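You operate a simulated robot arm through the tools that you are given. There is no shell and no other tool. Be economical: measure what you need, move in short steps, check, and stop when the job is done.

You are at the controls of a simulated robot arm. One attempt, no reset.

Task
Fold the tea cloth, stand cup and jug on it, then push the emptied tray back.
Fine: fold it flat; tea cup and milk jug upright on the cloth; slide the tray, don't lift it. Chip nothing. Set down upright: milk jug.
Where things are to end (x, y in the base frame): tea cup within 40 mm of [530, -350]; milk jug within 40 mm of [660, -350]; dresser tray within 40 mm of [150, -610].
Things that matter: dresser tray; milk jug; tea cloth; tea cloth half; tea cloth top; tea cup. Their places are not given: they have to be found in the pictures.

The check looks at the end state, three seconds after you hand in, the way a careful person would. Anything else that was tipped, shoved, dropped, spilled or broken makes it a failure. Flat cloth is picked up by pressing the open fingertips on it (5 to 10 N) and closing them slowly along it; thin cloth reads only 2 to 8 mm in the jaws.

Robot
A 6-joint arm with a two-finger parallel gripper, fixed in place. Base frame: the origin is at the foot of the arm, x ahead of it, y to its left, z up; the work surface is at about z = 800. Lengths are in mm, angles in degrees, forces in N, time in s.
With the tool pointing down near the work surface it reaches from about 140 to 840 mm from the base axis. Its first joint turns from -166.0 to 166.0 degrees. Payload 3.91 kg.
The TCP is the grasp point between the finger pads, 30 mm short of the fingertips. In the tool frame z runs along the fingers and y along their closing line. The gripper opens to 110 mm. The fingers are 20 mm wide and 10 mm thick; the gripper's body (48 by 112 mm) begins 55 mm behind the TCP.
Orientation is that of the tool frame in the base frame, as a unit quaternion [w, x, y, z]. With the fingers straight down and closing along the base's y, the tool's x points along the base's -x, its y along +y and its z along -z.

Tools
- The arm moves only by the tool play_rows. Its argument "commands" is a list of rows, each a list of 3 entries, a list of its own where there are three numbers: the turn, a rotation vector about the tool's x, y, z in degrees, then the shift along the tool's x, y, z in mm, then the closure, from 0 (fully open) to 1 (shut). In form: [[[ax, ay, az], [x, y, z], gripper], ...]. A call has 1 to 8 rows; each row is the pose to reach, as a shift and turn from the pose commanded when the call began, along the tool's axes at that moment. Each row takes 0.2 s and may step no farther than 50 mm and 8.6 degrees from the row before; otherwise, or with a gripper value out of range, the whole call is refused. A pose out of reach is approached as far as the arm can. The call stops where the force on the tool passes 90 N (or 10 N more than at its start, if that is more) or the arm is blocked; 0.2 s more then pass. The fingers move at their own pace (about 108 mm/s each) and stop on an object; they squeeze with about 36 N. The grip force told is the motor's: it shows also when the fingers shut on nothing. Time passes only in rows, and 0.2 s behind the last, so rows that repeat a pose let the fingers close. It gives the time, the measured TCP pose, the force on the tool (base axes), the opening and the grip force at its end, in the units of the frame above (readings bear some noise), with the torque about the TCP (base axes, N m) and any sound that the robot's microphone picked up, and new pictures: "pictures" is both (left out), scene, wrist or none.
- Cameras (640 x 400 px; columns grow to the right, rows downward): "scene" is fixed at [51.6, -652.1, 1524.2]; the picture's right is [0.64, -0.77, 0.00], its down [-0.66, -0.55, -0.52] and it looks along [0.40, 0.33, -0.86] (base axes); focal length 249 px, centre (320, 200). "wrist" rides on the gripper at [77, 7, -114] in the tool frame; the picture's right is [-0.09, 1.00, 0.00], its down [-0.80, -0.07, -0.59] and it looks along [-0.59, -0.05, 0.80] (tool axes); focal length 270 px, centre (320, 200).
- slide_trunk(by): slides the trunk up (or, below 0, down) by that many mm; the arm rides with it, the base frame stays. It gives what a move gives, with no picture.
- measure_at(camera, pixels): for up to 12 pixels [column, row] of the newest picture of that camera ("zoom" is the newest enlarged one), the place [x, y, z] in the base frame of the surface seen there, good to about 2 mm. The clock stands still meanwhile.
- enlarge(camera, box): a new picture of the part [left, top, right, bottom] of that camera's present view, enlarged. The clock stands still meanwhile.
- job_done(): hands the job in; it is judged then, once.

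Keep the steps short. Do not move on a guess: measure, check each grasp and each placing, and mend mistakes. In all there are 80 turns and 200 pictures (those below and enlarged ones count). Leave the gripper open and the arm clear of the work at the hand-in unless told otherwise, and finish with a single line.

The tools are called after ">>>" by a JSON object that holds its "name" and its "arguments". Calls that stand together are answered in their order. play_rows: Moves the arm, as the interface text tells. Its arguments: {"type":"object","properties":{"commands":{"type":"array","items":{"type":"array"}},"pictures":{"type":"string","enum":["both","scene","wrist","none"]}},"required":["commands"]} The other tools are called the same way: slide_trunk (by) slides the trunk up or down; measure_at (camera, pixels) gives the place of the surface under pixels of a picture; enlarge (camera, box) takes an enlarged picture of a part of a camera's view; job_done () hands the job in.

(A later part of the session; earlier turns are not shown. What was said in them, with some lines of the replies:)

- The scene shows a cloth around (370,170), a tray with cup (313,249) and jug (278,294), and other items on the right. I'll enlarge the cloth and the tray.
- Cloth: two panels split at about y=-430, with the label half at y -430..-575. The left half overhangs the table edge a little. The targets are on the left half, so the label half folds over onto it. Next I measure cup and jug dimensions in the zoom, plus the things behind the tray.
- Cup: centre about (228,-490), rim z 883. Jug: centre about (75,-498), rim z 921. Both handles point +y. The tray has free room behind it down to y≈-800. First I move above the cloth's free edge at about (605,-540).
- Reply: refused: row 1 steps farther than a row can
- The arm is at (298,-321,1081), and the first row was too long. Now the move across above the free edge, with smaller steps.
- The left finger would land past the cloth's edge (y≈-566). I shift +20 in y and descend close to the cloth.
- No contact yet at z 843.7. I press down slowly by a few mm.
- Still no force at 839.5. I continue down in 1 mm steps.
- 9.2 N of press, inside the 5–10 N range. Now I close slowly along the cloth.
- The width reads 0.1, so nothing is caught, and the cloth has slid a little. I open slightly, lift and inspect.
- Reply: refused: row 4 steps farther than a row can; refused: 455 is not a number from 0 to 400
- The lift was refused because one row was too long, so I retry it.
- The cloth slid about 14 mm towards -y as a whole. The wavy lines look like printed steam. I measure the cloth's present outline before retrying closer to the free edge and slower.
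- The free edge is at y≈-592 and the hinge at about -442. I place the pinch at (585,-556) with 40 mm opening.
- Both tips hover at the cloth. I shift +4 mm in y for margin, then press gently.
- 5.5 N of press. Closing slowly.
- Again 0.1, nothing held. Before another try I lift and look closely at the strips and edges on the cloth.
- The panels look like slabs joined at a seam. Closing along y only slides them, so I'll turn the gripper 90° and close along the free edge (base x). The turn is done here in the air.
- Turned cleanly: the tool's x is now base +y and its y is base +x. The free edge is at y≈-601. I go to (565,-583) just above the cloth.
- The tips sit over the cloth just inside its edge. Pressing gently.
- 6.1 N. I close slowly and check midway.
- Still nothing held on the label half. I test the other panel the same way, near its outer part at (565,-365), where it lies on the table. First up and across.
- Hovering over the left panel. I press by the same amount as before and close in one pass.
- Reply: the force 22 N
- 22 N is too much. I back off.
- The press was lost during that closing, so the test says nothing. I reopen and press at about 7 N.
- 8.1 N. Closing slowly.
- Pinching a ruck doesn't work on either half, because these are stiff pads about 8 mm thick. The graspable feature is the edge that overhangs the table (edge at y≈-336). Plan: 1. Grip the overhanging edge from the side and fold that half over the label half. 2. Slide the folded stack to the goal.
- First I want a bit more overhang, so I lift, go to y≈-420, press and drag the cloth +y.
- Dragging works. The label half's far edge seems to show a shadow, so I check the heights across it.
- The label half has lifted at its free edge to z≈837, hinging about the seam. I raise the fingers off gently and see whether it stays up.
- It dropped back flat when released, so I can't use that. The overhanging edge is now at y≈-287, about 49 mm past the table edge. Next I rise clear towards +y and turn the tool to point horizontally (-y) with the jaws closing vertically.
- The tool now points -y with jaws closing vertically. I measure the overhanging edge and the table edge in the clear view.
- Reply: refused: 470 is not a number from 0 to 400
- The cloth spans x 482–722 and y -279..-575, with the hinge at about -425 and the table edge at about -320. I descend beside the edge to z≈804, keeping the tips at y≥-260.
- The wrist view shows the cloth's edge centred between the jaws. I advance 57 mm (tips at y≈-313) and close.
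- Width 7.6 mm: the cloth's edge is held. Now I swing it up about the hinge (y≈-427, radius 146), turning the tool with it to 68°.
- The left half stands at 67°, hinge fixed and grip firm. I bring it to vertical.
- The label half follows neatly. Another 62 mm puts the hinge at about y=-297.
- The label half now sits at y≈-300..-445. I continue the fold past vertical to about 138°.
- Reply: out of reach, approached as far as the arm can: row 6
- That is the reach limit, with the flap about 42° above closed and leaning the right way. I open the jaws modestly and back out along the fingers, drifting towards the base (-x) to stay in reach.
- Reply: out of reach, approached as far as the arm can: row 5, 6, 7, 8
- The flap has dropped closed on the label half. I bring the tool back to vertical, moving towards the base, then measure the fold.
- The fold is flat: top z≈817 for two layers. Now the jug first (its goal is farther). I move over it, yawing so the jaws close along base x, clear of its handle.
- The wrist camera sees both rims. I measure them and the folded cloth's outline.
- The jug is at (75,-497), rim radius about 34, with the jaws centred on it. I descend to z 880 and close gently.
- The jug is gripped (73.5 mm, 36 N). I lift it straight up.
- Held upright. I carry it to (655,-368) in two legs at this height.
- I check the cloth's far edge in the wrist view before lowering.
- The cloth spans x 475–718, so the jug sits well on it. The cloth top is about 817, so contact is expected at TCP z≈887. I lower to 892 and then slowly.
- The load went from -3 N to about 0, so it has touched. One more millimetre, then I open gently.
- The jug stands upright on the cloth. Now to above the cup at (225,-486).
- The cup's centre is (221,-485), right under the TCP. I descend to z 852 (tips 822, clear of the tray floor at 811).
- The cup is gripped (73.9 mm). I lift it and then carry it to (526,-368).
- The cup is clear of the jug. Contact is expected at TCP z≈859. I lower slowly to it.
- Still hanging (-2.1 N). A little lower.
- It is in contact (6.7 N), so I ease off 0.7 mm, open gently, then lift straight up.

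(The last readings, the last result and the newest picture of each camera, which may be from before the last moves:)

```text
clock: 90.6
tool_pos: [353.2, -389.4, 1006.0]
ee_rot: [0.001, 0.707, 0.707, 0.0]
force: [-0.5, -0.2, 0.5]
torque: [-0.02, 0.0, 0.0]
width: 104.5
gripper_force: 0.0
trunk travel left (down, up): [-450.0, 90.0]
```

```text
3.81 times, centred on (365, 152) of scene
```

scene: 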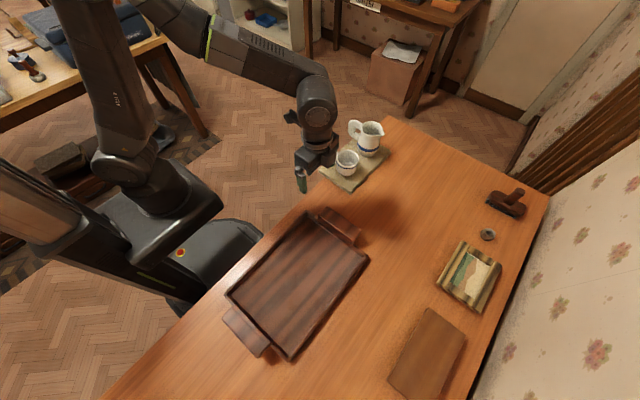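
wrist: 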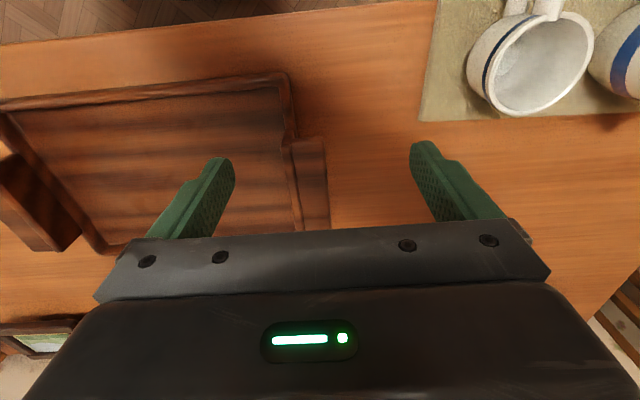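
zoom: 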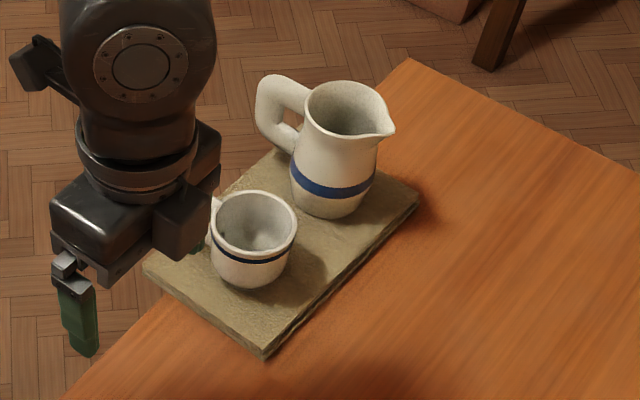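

Cup and jug both stand upright on the folded cloth. Now I measure the tray's rim.

>>> {"name": "measure_at", "arguments": {"camera": "scene", "pixels": [[306, 212], [268, 251], [229, 291], [366, 262], [330, 308], [290, 355], [260, 258], [285, 232], [227, 318], [264, 354], [325, 209], [360, 237]]}}

>>> {"name": "enlarge", "arguments": {"camera": "scene", "box": [210, 195, 390, 365]}}

```text
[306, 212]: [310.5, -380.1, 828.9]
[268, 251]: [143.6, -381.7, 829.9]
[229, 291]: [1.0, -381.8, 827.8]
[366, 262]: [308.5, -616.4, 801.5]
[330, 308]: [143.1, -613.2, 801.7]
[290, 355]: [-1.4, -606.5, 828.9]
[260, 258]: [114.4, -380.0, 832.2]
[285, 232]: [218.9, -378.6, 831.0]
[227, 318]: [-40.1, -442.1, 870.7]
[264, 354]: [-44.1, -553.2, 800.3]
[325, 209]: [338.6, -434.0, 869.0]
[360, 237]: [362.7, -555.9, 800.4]
```

```text
2.35 times, centred on (300, 280) of scene
```

zoom: 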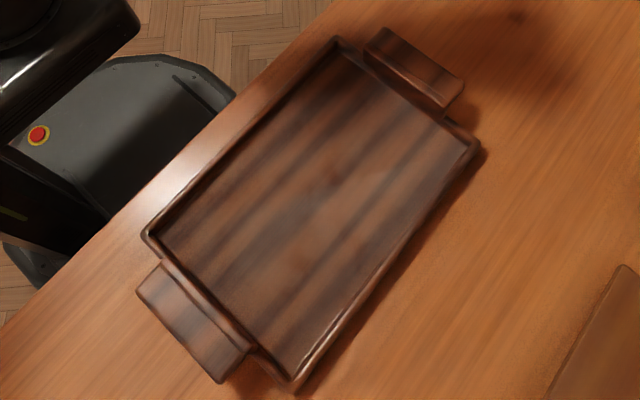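

The tray is centred at about (154,-494), with its near outer rim at y≈-378, so it has to go 115 mm in -y. I position the open fingers as a two-point pusher in front of the near rim at (152,-343), then lower.

>>> {"name": "play_rows", "arguments": {"commands": [[[0, 0, 0], [10, -40, 0], 0.05], [[0, 0, 0], [20, -80, 0], 0.05], [[0, 0, 0], [30, -120, 0], 0.05], [[0, 0, 0], [40, -160, 0], 0.05], [[0, 0, 0], [46, -200, 10], 0.05], [[0, 0, 0], [46, -202, 55], 0.05], [[0, 0, 0], [46, -202, 100], 0.05], [[0, 0, 0], [46, -202, 130], 0.05]]}}

```text
clock: 92.4
tool_pos: [152.5, -345.0, 875.8]
ee_rot: [0.0, 0.707, 0.707, 0.001]
force: [0.8, -0.7, -0.3]
torque: [0.0, -0.01, 0.0]
width: 104.8
gripper_force: 0.1
trunk travel left (down, up): [-450.0, 90.0]
```

scene: 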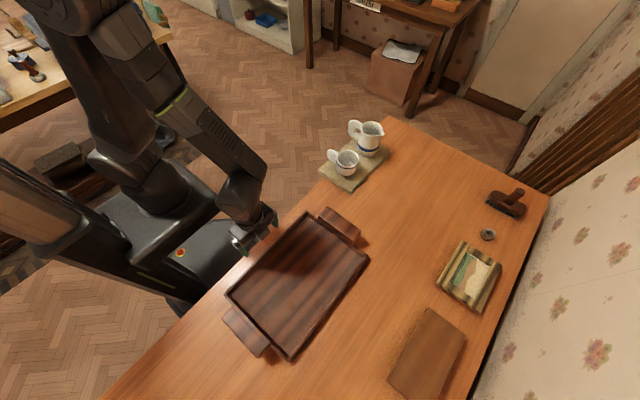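
wrist: 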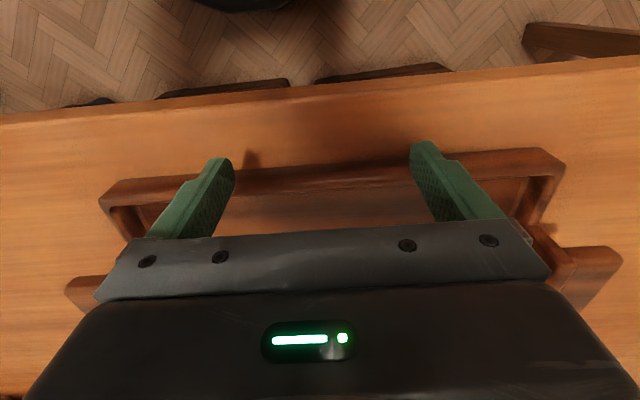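

The rim lies beyond the fingers by about 20 mm. I lower to TCP z 837 (tips about 7 mm above the table) and advance to just before contact.

>>> {"name": "play_rows", "arguments": {"commands": [[[0, 0, 0], [0, 0, 20], 0.05], [[0, 0, 0], [0, 0, 34], 0.05], [[0, 0, 0], [0, 0, 39], 0.05], [[0, 0, 0], [-10, 0, 39], 0.05], [[0, 0, 0], [-18, 0, 39], 0.05], [[0, 0, 0], [-24, 0, 39], 0.05], [[0, 0, 0], [-30, 0, 39], 0.05]], "pictures": "wrist"}}

```text
clock: 94.0
tool_pos: [151.1, -373.7, 837.9]
ee_rot: [0.001, 0.707, 0.707, 0.0]
force: [0.6, 2.1, 0.0]
torque: [0.02, -0.01, -0.01]
width: 104.5
gripper_force: 0.0
trunk travel left (down, up): [-450.0, 90.0]
```

wrist: 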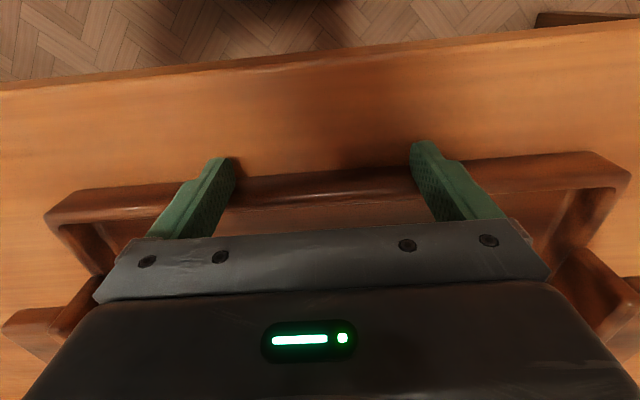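

Light contact (2 N). I push slowly 95 mm, then measure.

>>> {"name": "play_rows", "arguments": {"commands": [[[0, 0, 0], [-8, 0, 0], 0.05], [[0, 0, 0], [-20, 0, 0], 0.05], [[0, 0, 0], [-34, 0, 0], 0.05], [[0, 0, 0], [-48, 0, 0], 0.05], [[0, 0, 0], [-62, 0, 0], 0.05], [[0, 0, 0], [-76, 0, 0], 0.05], [[0, 0, 0], [-88, 0, 0], 0.05], [[0, 0, 0], [-95, 0, 0], 0.05]]}}

>>> {"name": "measure_at", "arguments": {"camera": "scene", "pixels": [[355, 250], [344, 262], [275, 330], [400, 310], [360, 350], [325, 390]]}}

```text
clock: 95.8
tool_pos: [149.8, -468.1, 839.9]
ee_rot: [0.0, 0.707, 0.707, 0.001]
force: [-1.4, 2.6, 3.1]
torque: [0.02, -0.1, 0.04]
width: 104.4
gripper_force: 0.1
trunk travel left (down, up): [-450.0, 90.0]
```

scene: 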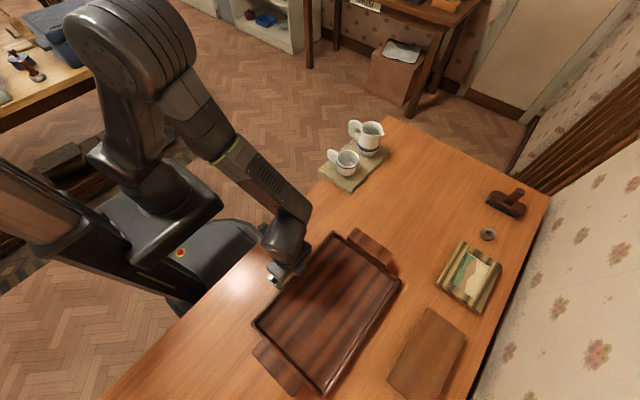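
wrist: 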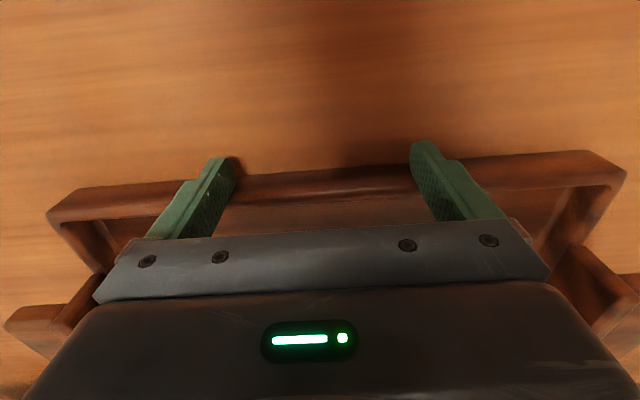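

```text
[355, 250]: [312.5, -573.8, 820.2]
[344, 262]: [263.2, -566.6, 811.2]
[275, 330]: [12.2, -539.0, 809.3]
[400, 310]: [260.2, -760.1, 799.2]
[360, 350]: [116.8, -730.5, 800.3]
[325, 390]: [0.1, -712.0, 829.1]
```

The tray slid squarely about 95 mm. I push 21 mm more, then back off and rise.

>>> {"name": "play_rows", "arguments": {"commands": [[[0, 0, 0], [-7, 0, 0], 0.05], [[0, 0, 0], [-15, 0, 0], 0.05], [[0, 0, 0], [-21, 0, 0], 0.05], [[0, 0, 0], [-21, 0, 0], 0.05], [[0, 0, 0], [-10, 0, 0], 0.05], [[0, 0, 0], [5, 0, 0], 0.05], [[0, 0, 0], [15, 0, -30], 0.05], [[0, 0, 0], [25, 0, -75], 0.05]], "pictures": "none"}}

>>> {"name": "play_rows", "arguments": {"commands": [[[0, 0, 0], [20, 10, -40], 0.05], [[0, 0, 0], [50, 20, -70], 0.05], [[0, 0, 0], [90, 30, -90], 0.05], [[0, 0, 0], [130, 40, -110], 0.0], [[0, 0, 0], [160, 40, -130], 0.0]]}}

>>> {"name": "enlarge", "arguments": {"camera": "scene", "box": [230, 215, 420, 400]}}

```text
clock: 97.6
tool_pos: [155.1, -446.6, 913.3]
ee_rot: [0.001, 0.707, 0.707, 0.0]
force: [-0.2, 0.5, -1.3]
torque: [0.01, -0.01, 0.02]
width: 104.4
gripper_force: 0.0
trunk travel left (down, up): [-450.0, 90.0]
```

```text
clock: 98.8
tool_pos: [190.7, -284.0, 1046.8]
ee_rot: [0.0, 0.707, 0.707, 0.0]
force: [0.1, 0.1, 0.5]
torque: [0.0, -0.01, 0.04]
width: 110.2
gripper_force: 0.1
trunk travel left (down, up): [-450.0, 90.0]
```

scene: 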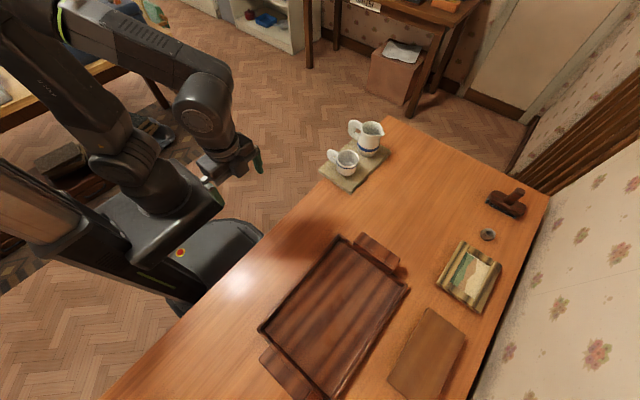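
wrist: 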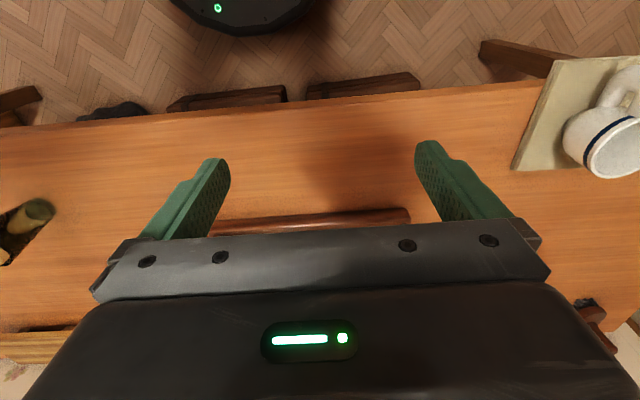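

```text
2.16 times, centred on (325, 308) of scene
```

zoom: 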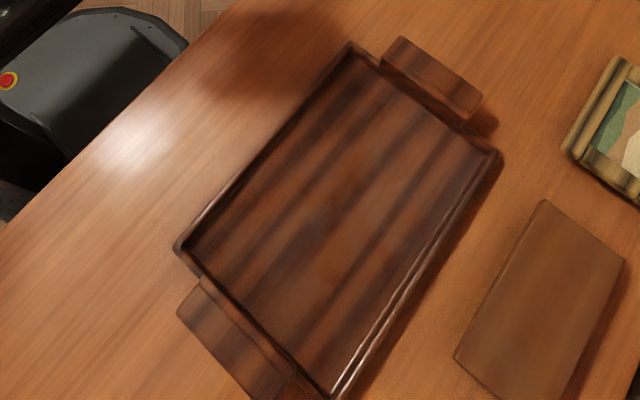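

>>> {"name": "measure_at", "arguments": {"camera": "zoom", "pixels": [[348, 46], [260, 150], [178, 245], [492, 158], [420, 270], [340, 392], [480, 100], [180, 312]]}}

>>> {"name": "enlarge", "arguments": {"camera": "scene", "box": [300, 100, 430, 205]}}

>>> {"name": "measure_at", "arguments": {"camera": "scene", "pixels": [[346, 151], [336, 160], [358, 160], [370, 124], [361, 132], [383, 132], [347, 172], [369, 155], [330, 170], [350, 189]]}}

```text
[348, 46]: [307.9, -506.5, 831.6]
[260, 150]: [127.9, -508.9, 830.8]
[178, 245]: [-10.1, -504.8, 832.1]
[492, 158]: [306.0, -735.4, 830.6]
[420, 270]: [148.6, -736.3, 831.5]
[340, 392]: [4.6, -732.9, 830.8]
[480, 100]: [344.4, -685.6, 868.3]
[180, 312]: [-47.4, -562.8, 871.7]
```

```text
3.81 times, centred on (365, 152) of scene
```

zoom: 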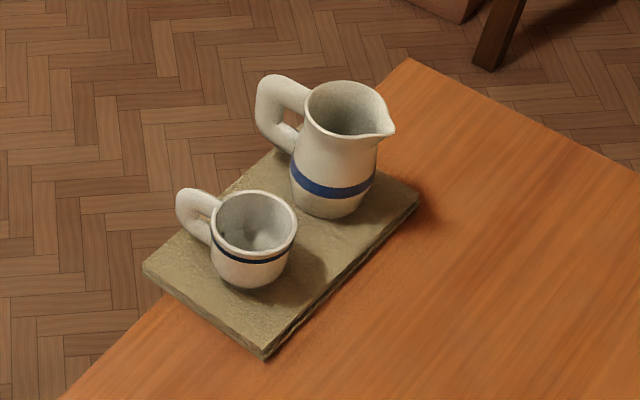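

```text
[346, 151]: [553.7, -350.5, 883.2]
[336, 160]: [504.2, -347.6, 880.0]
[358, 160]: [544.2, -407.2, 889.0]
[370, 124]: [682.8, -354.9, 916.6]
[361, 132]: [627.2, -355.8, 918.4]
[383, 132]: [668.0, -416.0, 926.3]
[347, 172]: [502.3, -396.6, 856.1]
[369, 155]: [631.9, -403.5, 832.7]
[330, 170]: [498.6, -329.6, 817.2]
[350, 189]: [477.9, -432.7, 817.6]
```

Everything reads in place:
- **Tray:** centre about (150,-621), slid flat on the table.
- **Cup:** about (529,-370), upright on the folded cloth.
- **Jug:** about (655,-369), upright on the folded cloth.
- **Arm:** clear of the work, gripper open.

Handing in.

>>> {"name": "job_done", "arguments": {}}

```text
The job is handed in.
```

The cloth is folded flat with the cup (about 529, -370) and jug (about 655, -369) upright on it, the tray is slid back to about (150, -621), and the job is handed in; pinching the flat cloth failed, so I gripped its overhanging edge, folded that half over and slid the cloth into place.
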